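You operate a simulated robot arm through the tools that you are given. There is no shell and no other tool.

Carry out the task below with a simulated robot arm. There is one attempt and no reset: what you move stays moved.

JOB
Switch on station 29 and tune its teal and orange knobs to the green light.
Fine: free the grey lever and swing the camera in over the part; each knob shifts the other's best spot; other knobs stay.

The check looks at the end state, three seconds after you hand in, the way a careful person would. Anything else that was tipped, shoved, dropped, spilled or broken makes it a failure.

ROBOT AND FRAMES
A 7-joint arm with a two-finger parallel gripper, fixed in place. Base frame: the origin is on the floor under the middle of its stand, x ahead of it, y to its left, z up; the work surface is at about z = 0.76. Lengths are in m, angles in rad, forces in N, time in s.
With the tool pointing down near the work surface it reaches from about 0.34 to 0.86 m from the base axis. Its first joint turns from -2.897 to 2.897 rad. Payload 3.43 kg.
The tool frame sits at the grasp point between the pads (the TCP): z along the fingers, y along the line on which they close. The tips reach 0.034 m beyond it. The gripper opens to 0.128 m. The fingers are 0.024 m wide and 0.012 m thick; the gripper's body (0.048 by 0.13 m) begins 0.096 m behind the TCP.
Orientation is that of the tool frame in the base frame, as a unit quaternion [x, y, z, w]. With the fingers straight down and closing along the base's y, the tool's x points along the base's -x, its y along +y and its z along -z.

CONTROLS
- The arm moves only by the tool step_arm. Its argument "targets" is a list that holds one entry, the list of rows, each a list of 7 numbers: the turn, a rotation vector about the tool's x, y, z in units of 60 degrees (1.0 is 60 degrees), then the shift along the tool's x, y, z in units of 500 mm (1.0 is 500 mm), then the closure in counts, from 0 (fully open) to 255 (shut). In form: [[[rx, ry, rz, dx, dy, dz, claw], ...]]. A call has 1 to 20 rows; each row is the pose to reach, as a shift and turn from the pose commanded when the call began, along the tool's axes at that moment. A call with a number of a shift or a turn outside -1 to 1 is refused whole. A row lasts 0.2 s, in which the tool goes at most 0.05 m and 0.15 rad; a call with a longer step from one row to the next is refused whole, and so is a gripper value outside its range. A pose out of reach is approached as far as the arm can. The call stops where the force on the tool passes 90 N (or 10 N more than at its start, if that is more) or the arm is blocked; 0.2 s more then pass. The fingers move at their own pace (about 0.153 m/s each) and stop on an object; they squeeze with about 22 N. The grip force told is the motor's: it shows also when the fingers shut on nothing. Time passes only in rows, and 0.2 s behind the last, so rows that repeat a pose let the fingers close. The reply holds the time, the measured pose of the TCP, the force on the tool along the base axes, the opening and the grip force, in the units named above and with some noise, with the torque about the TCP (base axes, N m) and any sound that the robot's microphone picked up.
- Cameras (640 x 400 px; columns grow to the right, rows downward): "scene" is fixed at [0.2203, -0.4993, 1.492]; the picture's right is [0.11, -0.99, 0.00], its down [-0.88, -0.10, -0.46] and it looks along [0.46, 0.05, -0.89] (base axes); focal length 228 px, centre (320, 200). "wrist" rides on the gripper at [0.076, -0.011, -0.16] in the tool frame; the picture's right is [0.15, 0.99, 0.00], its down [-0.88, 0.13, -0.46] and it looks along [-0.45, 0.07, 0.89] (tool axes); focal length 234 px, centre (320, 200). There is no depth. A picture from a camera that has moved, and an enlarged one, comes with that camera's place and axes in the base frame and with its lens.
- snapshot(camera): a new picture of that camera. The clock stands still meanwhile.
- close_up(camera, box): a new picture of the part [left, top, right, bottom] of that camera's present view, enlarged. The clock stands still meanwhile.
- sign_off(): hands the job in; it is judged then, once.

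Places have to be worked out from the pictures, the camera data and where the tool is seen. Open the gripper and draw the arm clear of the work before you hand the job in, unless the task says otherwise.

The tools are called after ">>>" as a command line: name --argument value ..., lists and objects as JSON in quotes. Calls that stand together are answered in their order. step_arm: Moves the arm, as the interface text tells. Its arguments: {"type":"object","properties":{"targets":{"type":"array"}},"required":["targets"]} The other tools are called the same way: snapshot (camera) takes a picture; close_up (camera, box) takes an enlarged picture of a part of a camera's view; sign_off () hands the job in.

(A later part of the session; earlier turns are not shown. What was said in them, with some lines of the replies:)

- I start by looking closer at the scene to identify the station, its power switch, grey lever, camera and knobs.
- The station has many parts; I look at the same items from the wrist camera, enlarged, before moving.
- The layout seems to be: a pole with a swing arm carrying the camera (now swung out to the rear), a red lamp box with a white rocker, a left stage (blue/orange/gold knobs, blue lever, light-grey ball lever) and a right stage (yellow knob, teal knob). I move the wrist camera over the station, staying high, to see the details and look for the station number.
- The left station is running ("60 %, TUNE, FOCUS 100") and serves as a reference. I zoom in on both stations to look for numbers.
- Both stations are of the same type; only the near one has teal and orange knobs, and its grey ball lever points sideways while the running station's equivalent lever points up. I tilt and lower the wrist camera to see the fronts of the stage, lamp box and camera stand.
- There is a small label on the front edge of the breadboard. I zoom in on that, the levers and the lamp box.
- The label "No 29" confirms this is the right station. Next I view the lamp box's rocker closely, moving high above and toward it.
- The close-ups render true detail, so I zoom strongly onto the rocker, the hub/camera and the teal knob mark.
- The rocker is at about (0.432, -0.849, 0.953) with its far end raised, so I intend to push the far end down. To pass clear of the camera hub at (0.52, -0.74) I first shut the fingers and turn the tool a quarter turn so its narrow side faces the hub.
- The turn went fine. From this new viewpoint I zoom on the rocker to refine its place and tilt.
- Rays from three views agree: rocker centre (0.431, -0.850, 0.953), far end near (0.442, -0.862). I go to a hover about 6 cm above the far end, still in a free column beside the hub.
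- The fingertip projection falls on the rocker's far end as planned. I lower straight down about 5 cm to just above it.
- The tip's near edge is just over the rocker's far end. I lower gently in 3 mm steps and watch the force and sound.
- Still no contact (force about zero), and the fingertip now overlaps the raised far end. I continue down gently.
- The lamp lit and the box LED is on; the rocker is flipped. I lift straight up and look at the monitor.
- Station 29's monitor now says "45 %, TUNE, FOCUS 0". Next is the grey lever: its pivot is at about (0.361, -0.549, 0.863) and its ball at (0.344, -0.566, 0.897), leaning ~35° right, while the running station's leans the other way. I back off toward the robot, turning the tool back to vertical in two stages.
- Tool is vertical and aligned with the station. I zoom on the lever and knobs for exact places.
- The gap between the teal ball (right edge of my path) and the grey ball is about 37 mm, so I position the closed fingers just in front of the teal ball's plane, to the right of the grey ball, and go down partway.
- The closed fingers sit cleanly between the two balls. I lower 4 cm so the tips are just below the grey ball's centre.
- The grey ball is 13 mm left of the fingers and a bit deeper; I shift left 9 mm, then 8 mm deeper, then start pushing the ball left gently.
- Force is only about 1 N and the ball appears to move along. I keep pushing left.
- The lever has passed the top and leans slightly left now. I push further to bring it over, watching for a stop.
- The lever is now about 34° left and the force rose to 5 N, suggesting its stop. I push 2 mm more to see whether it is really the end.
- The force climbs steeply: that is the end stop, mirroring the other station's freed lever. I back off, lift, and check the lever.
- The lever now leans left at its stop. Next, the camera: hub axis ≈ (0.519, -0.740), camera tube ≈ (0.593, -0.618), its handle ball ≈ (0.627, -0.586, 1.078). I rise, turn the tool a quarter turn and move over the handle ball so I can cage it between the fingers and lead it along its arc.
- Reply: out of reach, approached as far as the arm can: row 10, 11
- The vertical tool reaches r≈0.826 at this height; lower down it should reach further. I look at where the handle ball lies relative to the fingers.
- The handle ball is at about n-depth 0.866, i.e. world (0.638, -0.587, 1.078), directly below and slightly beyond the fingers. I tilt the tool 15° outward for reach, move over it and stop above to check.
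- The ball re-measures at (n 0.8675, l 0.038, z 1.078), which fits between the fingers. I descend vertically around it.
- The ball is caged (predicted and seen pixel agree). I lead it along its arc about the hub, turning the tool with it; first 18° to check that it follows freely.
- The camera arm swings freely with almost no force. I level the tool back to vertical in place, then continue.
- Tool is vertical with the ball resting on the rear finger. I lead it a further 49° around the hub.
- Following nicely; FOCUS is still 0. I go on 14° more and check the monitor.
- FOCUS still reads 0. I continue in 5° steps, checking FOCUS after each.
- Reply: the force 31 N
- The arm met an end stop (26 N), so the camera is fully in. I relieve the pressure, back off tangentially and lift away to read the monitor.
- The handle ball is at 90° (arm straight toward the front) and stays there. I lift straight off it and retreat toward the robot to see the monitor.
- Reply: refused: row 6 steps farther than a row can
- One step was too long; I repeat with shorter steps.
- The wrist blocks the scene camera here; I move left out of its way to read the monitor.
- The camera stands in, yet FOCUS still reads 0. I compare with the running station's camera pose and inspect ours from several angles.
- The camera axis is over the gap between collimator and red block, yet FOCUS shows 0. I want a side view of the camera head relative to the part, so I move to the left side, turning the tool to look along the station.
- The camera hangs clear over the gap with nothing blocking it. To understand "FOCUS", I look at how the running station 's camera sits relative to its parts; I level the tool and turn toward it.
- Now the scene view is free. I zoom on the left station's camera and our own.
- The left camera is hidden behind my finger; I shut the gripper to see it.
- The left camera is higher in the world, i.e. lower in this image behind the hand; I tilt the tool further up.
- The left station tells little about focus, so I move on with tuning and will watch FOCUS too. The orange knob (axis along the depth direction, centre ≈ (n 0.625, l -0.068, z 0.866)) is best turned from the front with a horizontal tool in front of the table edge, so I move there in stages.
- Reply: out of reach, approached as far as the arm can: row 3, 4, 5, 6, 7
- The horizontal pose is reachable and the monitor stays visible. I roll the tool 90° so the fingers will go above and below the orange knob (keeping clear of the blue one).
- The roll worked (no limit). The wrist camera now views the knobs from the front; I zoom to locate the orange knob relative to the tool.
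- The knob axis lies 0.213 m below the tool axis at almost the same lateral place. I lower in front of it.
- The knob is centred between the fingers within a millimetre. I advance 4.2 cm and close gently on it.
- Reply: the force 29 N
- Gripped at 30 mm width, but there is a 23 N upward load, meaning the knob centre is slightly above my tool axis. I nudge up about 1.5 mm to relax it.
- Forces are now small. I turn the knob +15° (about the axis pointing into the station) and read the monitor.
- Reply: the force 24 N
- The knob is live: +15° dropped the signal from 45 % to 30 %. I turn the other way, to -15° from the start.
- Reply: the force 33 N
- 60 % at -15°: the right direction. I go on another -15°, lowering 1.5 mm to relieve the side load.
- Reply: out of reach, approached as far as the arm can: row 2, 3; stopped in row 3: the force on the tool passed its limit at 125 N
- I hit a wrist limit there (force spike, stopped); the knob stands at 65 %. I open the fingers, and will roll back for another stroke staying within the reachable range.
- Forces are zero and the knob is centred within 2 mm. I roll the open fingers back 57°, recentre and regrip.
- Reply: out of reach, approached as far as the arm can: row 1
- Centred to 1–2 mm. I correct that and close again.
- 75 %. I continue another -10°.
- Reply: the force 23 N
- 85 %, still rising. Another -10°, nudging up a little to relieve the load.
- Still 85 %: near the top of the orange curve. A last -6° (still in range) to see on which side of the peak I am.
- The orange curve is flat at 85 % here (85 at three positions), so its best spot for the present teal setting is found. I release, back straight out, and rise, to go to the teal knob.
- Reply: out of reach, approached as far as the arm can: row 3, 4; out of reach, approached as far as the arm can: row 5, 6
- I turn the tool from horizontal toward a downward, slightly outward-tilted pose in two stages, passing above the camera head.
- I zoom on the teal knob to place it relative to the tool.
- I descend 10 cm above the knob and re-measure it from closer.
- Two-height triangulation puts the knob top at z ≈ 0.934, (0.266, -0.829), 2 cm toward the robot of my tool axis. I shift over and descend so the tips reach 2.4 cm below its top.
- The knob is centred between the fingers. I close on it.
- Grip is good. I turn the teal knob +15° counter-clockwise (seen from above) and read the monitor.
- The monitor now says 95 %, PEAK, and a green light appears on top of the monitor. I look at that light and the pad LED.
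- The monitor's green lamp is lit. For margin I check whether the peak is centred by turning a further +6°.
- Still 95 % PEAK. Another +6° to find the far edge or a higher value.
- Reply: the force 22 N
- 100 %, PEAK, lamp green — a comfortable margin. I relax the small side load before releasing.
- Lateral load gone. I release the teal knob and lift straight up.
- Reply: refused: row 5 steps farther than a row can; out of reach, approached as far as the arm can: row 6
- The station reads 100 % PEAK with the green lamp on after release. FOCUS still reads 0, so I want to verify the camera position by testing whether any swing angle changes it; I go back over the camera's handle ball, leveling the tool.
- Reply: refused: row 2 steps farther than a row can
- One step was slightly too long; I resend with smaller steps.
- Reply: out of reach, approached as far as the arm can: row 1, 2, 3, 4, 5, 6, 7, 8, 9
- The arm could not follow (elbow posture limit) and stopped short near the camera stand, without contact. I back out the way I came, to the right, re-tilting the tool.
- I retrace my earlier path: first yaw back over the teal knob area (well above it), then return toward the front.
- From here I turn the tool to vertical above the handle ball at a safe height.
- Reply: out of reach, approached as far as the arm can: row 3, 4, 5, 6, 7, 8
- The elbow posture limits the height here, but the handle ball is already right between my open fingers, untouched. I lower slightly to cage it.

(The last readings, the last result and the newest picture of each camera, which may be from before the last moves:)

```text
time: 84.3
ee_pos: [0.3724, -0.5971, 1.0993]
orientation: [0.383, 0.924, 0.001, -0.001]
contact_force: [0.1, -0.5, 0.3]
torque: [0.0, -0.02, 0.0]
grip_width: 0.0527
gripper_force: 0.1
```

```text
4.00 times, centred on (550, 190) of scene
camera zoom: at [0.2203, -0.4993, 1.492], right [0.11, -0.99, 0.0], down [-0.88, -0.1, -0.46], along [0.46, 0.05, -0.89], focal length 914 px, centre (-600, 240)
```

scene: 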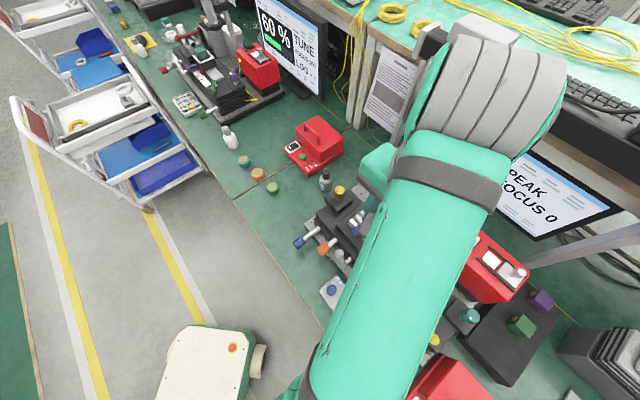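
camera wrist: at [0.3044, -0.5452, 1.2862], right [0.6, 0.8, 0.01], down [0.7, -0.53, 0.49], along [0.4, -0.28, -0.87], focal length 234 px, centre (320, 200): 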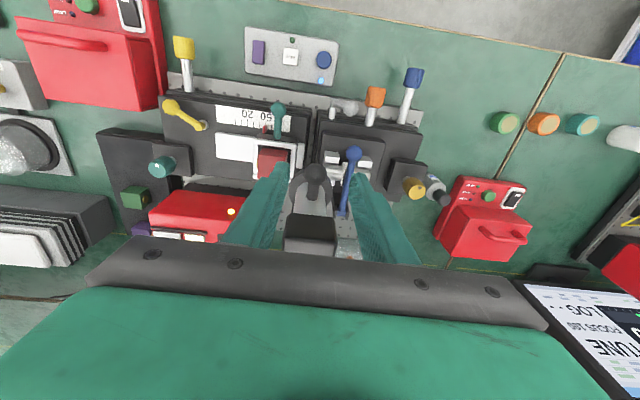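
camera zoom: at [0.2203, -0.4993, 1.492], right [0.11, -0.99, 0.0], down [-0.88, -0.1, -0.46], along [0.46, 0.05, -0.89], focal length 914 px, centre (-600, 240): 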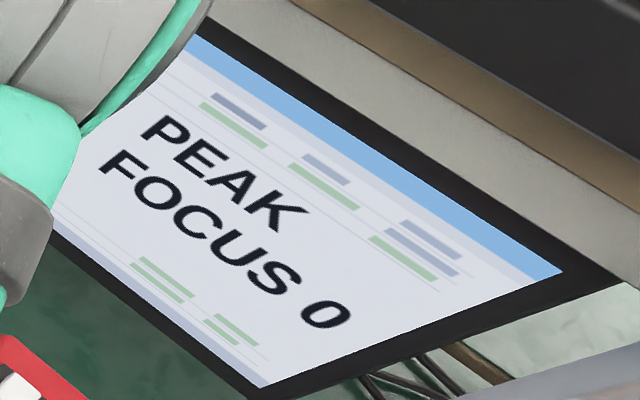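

Monitor "PEAK, FOCUS 0" is readable. I first push the ball gently further right to confirm whether the arm is truly at a hard stop.

>>> step_arm --targets '[[[0, 0, 0, -0.004, -0.01, 0, 150], [0, 0, 0, -0.008, -0.02, 0, 150], [0, 0, 0, -0.01, -0.03, 0, 150], [0, 0, 0, -0.01, -0.036, 0, 150]]]'

>>> close_up --camera "wrist" --box '[230, 90, 410, 240]'

>>> close_up --camera "scene" --box '[480, 140, 620, 240]'

```text
time: 85.3
ee_pos: [0.3651, -0.6135, 1.1003]
orientation: [0.383, 0.924, 0.002, 0.0]
contact_force: [1.5, 3.3, -0.6]
torque: [0.15, -0.03, 0.02]
grip_width: 0.0553
gripper_force: 2.0
```

```text
2.67 times, centred on (320, 165) of wrist
camera zoom: at [0.3053, -0.5687, 1.2611], right [0.6, 0.8, 0.0], down [0.71, -0.53, 0.45], along [0.37, -0.27, -0.89], focal length 624 px, centre (320, 293)
```

zoom: 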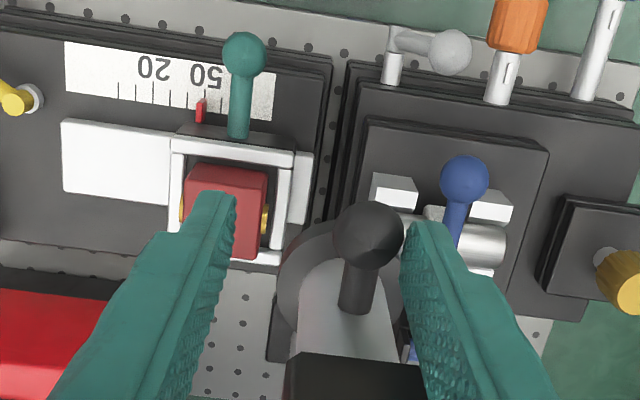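

```text
4.00 times, centred on (550, 190) of scene
camera zoom: at [0.2203, -0.4993, 1.492], right [0.11, -0.99, 0.0], down [-0.88, -0.1, -0.46], along [0.46, 0.05, -0.89], focal length 914 px, centre (-600, 240)
```

zoom: 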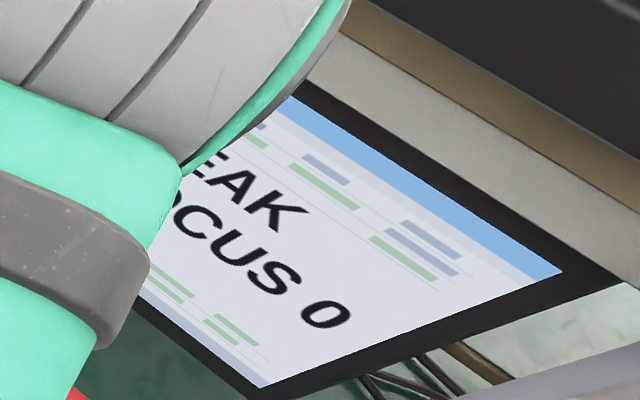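

It is a hard stop (fingers just flex at 3.6 N). Now I scan the other way: lead the camera back in 5° steps, watching FOCUS.

>>> step_arm --targets '[[[0, 0, 0, 0, 0.04, 0, 150], [0, 0, 0.0833, -0.003, 0.1002, 0, 150]]]'

>>> close_up --camera "scene" --box '[480, 140, 620, 240]'

>>> close_up --camera "wrist" --box '[230, 90, 410, 240]'

```text
time: 85.9
ee_pos: [0.4011, -0.5786, 1.1009]
orientation: [0.424, 0.906, 0.001, 0.0]
contact_force: [-0.4, -0.1, 0.1]
torque: [-0.01, -0.05, 0.03]
grip_width: 0.0526
gripper_force: 0.0
```

```text
4.00 times, centred on (550, 190) of scene
camera zoom: at [0.2203, -0.4993, 1.492], right [0.11, -0.99, 0.0], down [-0.88, -0.1, -0.46], along [0.46, 0.05, -0.89], focal length 914 px, centre (-600, 240)
```

zoom: 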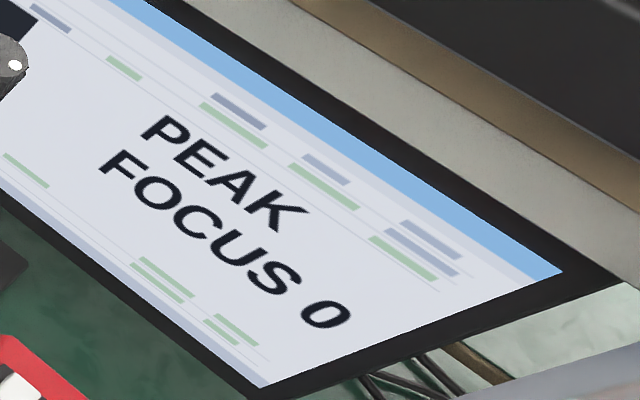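

```text
2.67 times, centred on (320, 165) of wrist
camera zoom: at [0.3448, -0.5294, 1.2613], right [0.67, 0.75, 0.0], down [0.66, -0.59, 0.45], along [0.34, -0.3, -0.89], focal length 624 px, centre (320, 293)
```

zoom: 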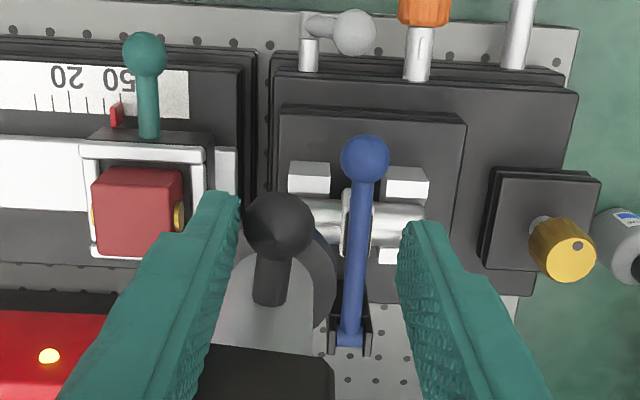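

>>> step_arm --targets '[[[0, 0, 0.0833, -0.004, 0.034, 0, 150]]]'

>>> close_up --camera "scene" --box '[480, 140, 620, 240]'

>>> step_arm --targets '[[[0, 0, 0.0833, -0.004, 0.034, 0, 150]]]'

>>> close_up --camera "scene" --box '[480, 140, 620, 240]'

>>> step_arm --targets '[[[0, 0, 0.0833, -0.004, 0.034, 0, 150]]]'

>>> close_up --camera "scene" --box '[480, 140, 620, 240]'

>>> close_up --camera "wrist" --box '[230, 90, 410, 240]'

```text
time: 86.3
ee_pos: [0.416, -0.5716, 1.1013]
orientation: [0.463, 0.887, 0.001, 0.0]
contact_force: [-0.5, -0.3, 0.1]
torque: [0.03, -0.01, -0.01]
grip_width: 0.0527
gripper_force: 0.0
```

```text
4.00 times, centred on (550, 190) of scene
camera zoom: at [0.2203, -0.4993, 1.492], right [0.11, -0.99, 0.0], down [-0.88, -0.1, -0.46], along [0.46, 0.05, -0.89], focal length 914 px, centre (-600, 240)
```

zoom: 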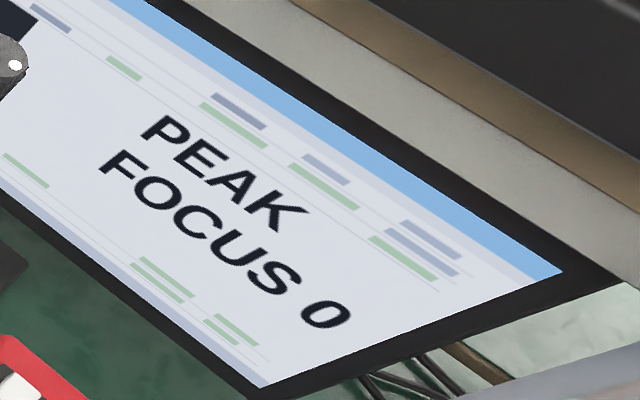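

```text
time: 86.7
ee_pos: [0.4301, -0.5623, 1.101]
orientation: [0.501, 0.865, 0.0, 0.0]
contact_force: [-0.4, -0.5, -0.4]
torque: [-0.03, 0.03, 0.0]
grip_width: 0.0527
gripper_force: 0.1
```

```text
4.00 times, centred on (550, 190) of scene
camera zoom: at [0.2203, -0.4993, 1.492], right [0.11, -0.99, 0.0], down [-0.88, -0.1, -0.46], along [0.46, 0.05, -0.89], focal length 914 px, centre (-600, 240)
```

zoom: 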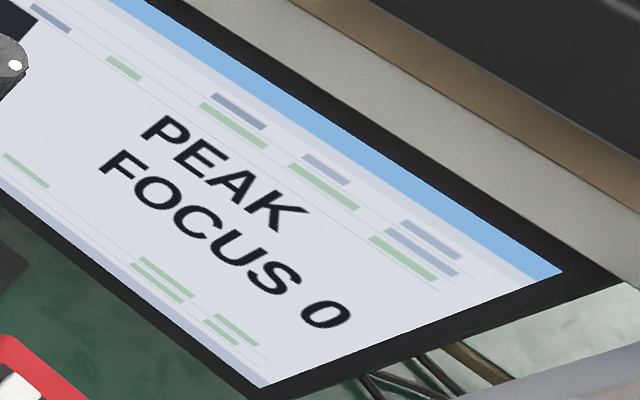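

```text
time: 87.1
ee_pos: [0.4459, -0.5556, 1.1018]
orientation: [0.538, 0.843, 0.001, -0.001]
contact_force: [0.1, -0.5, 0.0]
torque: [0.0, 0.0, 0.0]
grip_width: 0.0528
gripper_force: 0.1
```

```text
4.00 times, centred on (550, 190) of scene
camera zoom: at [0.2203, -0.4993, 1.492], right [0.11, -0.99, 0.0], down [-0.88, -0.1, -0.46], along [0.46, 0.05, -0.89], focal length 914 px, centre (-600, 240)
```

zoom: 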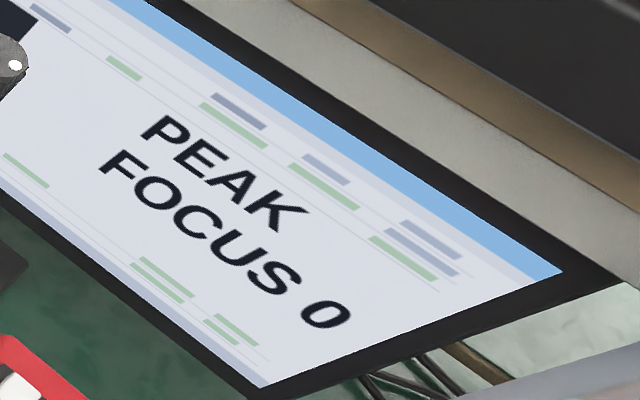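

```text
2.67 times, centred on (320, 165) of wrist
camera zoom: at [0.405, -0.4919, 1.2614], right [0.84, 0.55, 0.0], down [0.49, -0.75, 0.45], along [0.25, -0.38, -0.89], focal length 624 px, centre (320, 293)
```

zoom: 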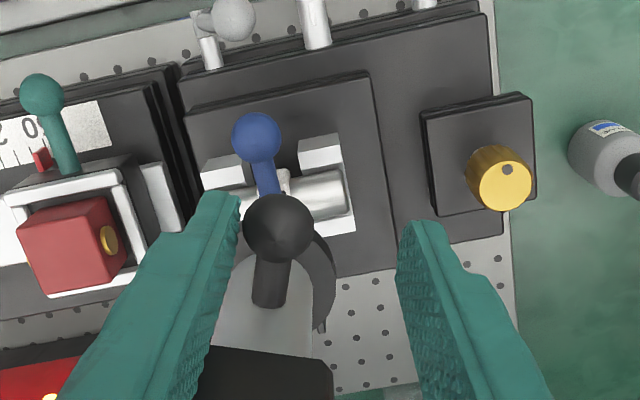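

FOCUS stays 0 at every swing angle (70–90°), so it depends on the camera's own focus knob, which must stay. I bring the camera back fully in to its stop.

>>> step_arm --targets '[[[0, 0, 0, 0, -0.058, 0, 150], [0, 0, -0.1167, -0.0064, -0.1054, 0, 150], [0, 0, -0.2333, -0.0186, -0.1518, 0, 150], [0, 0, -0.3333, -0.0336, -0.19, 0, 150], [0, 0, -0.3583, -0.0378, -0.2, 0, 150], [0, 0, -0.3583, -0.0378, -0.204, 0, 150]]]'

>>> close_up --camera "wrist" --box '[230, 90, 410, 240]'

>>> close_up --camera "scene" --box '[390, 80, 620, 240]'

```text
time: 88.5
ee_pos: [0.3646, -0.6167, 1.1001]
orientation: [0.369, 0.929, 0.002, 0.0]
contact_force: [11.9, 8.4, -4.6]
torque: [0.17, -0.3, -0.13]
grip_width: 0.0608
gripper_force: 6.9
```

```text
2.67 times, centred on (320, 165) of wrist
camera zoom: at [0.3024, -0.573, 1.261], right [0.57, 0.82, 0.0], down [0.73, -0.51, 0.46], along [0.37, -0.26, -0.89], focal length 624 px, centre (320, 293)
```

zoom: 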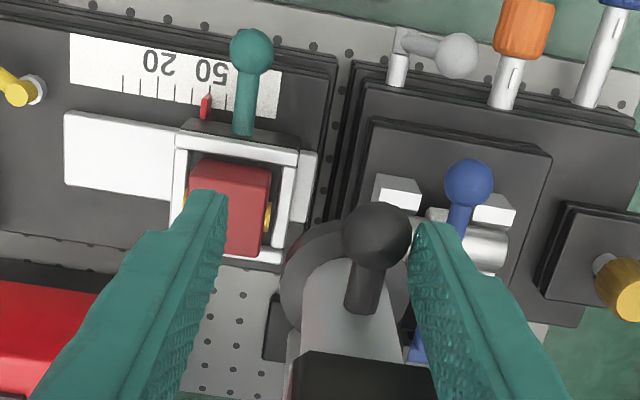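

```text
2.50 times, centred on (505, 160) of scene
camera zoom: at [0.2203, -0.4993, 1.492], right [0.11, -0.99, 0.0], down [-0.88, -0.1, -0.46], along [0.46, 0.05, -0.89], focal length 571 px, centre (-142, 300)
```

zoom: 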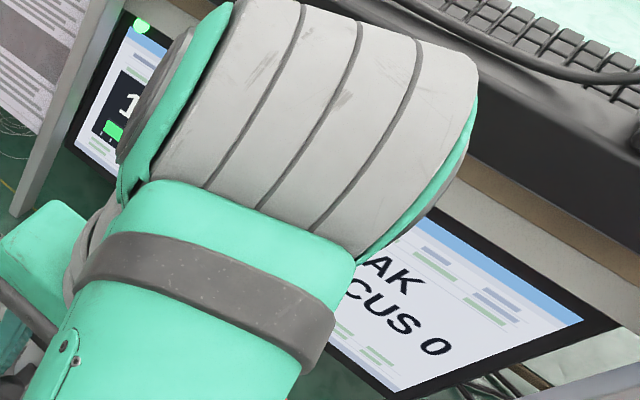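

Camera is at its stop again. I centre the fingers off the ball and withdraw horizontally toward the robot.

>>> step_arm --targets '[[[0, 0, 0, 0, 0.02, 0, 150], [0, 0, 0, 0, 0.034, 0, 150], [0, 0, 0, 0.08, 0.034, 0, 150], [0, 0, 0, 0.16, 0.034, 0, 150], [0, 0, 0, 0.24, 0.034, 0, 150]]]'

>>> snapshot --camera "wrist"

>>> snapshot --camera "scene"

```text
time: 89.7
ee_pos: [0.2873, -0.5235, 1.1026]
orientation: [0.372, 0.928, 0.001, -0.001]
contact_force: [-0.1, -0.4, -0.1]
torque: [0.02, 0.0, -0.01]
grip_width: 0.0527
gripper_force: 0.1
```

```text
taken
camera wrist: at [0.2251, -0.4788, 1.2618], right [0.58, 0.82, 0.0], down [0.73, -0.51, 0.45], along [0.37, -0.26, -0.89], focal length 234 px, centre (320, 200)
```

wrist: 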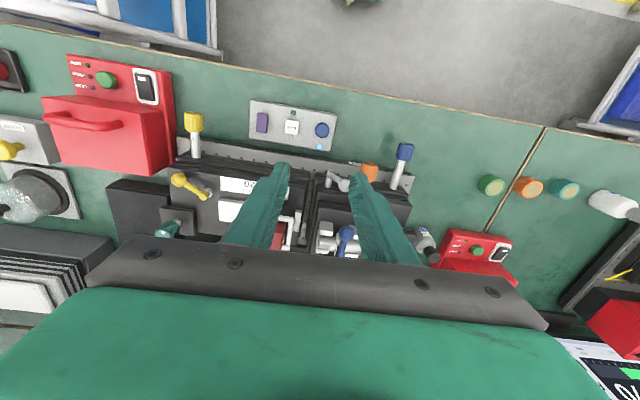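

```text
taken
```

scene: 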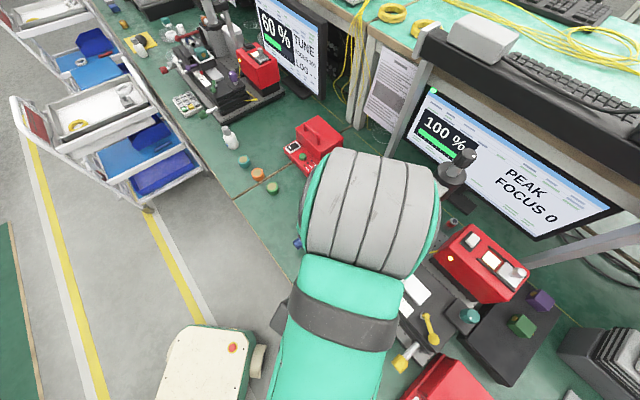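

The arm is off the camera. I move further back and left, clear of the work, and then inspect everything.

>>> step_arm --targets '[[[0, 0, 0, 0.05, 0.05, -0.01, 100], [0, 0, 0, 0.1, 0.1, -0.02, 100], [0, 0, 0, 0.15, 0.16, -0.03, 100], [0, 0, 0, 0.2, 0.22, -0.04, 60], [0, 0, 0, 0.22, 0.28, -0.05, 0]]]'

>>> snapshot --camera "scene"

>>> snapshot --camera "wrist"

```text
time: 90.9
ee_pos: [0.3025, -0.3422, 1.1271]
orientation: [0.372, 0.928, 0.001, -0.001]
contact_force: [-0.3, -0.3, 0.2]
torque: [0.01, -0.05, -0.03]
grip_width: 0.1278
gripper_force: 0.2
```

```text
taken
```

scene: 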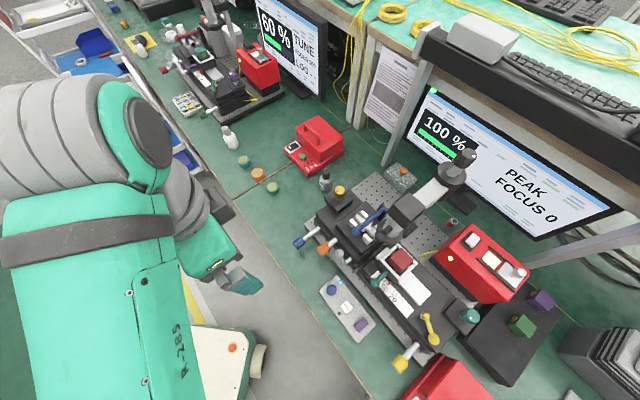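

```text
taken
camera wrist: at [0.241, -0.2982, 1.2872], right [0.58, 0.82, 0.0], down [0.73, -0.51, 0.45], along [0.37, -0.26, -0.89], focal length 234 px, centre (320, 200)
```

wrist: 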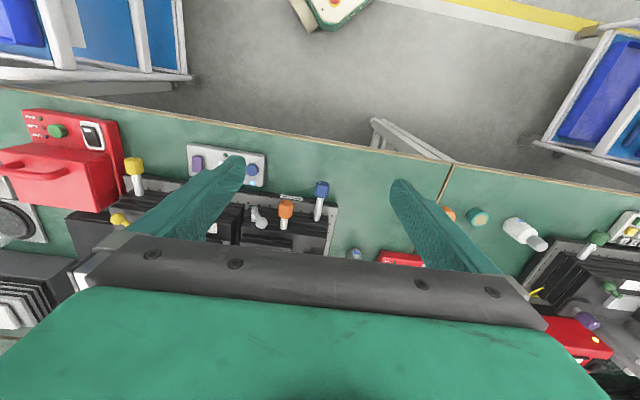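

The scene is unobstructed. I inspect the final state in detail: lever, camera, knobs, lamp box and monitor.

>>> close_up --camera "scene" --box '[280, 160, 440, 270]'

>>> close_up --camera "scene" --box '[400, 60, 620, 230]'

>>> close_up --camera "scene" --box '[380, 210, 560, 340]'

>>> close_up --camera "scene" --box '[300, 250, 460, 380]'

```text
3.64 times, centred on (360, 215) of scene
camera zoom: at [0.2203, -0.4993, 1.492], right [0.11, -0.99, 0.0], down [-0.88, -0.1, -0.46], along [0.46, 0.05, -0.89], focal length 831 px, centre (174, 146)
```

zoom: 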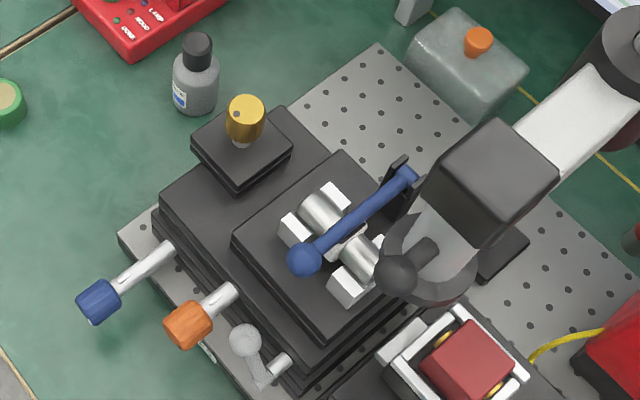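

```text
2.35 times, centred on (510, 145) of scene
camera zoom: at [0.2203, -0.4993, 1.492], right [0.11, -0.99, 0.0], down [-0.88, -0.1, -0.46], along [0.46, 0.05, -0.89], focal length 538 px, centre (-127, 329)
```

zoom: 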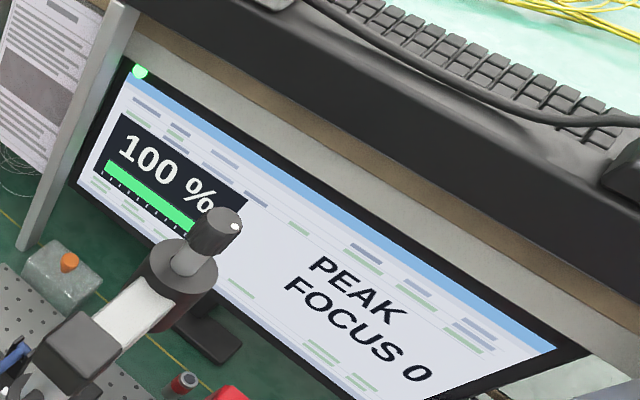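

```text
3.08 times, centred on (470, 275) of scene
camera zoom: at [0.2203, -0.4993, 1.492], right [0.11, -0.99, 0.0], down [-0.88, -0.1, -0.46], along [0.46, 0.05, -0.89], focal length 703 px, centre (-142, -31)
```

zoom: 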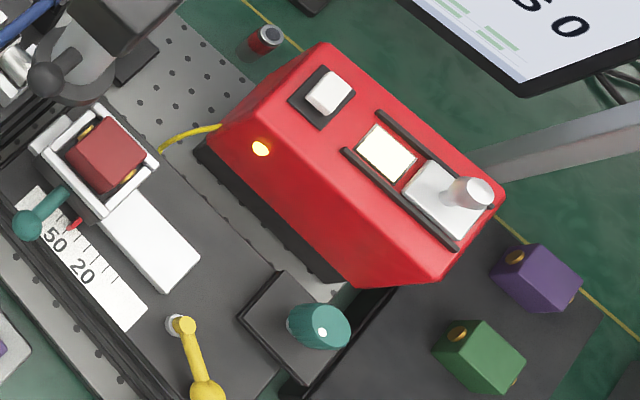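

```text
3.08 times, centred on (380, 315) of scene
camera zoom: at [0.2203, -0.4993, 1.492], right [0.11, -0.99, 0.0], down [-0.88, -0.1, -0.46], along [0.46, 0.05, -0.89], focal length 703 px, centre (135, -154)
```

zoom: 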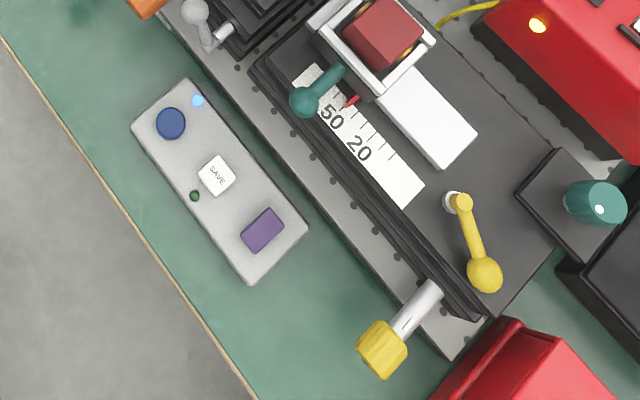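

Station 29 now reads 100 % PEAK. Its green lamp and its light source are both on. The grey lever is freed, the camera is in at its stop, and nothing else looks moved. The gripper is open and clear of the work, so I hand in.

>>> sign_off

```text
The job is handed in.
```

Station 29 is switched on, and its teal and orange knobs are tuned. The monitor reads 100 % PEAK and the green light on it is lit.

- **Lamp:** I flipped the white switch on the red box, and its light is on.
- **Grey lever:** I pushed it over to its left stop. The orange knob changed the signal afterwards, so I take it as freed.
- **Camera:** I swung it in until it met a hard stop, over the gap between the clamped metal cylinder and the red block.
- **Knobs:** orange brought the signal from 45 % to 85 %, and teal then took it to 100 %. I did not turn any other knob.

**Focus still at 0:** the monitor reads "FOCUS 0", as it did at the start. It stayed at 0 at every swing angle I tried, so I think it depends on the camera's own focus knob. I left that alone because the other knobs were to stay.

While I was turning the orange knob, the arm hit its reach limit and the force briefly spiked to 125 N before it stopped. The final pictures show no damage and nothing else moved.
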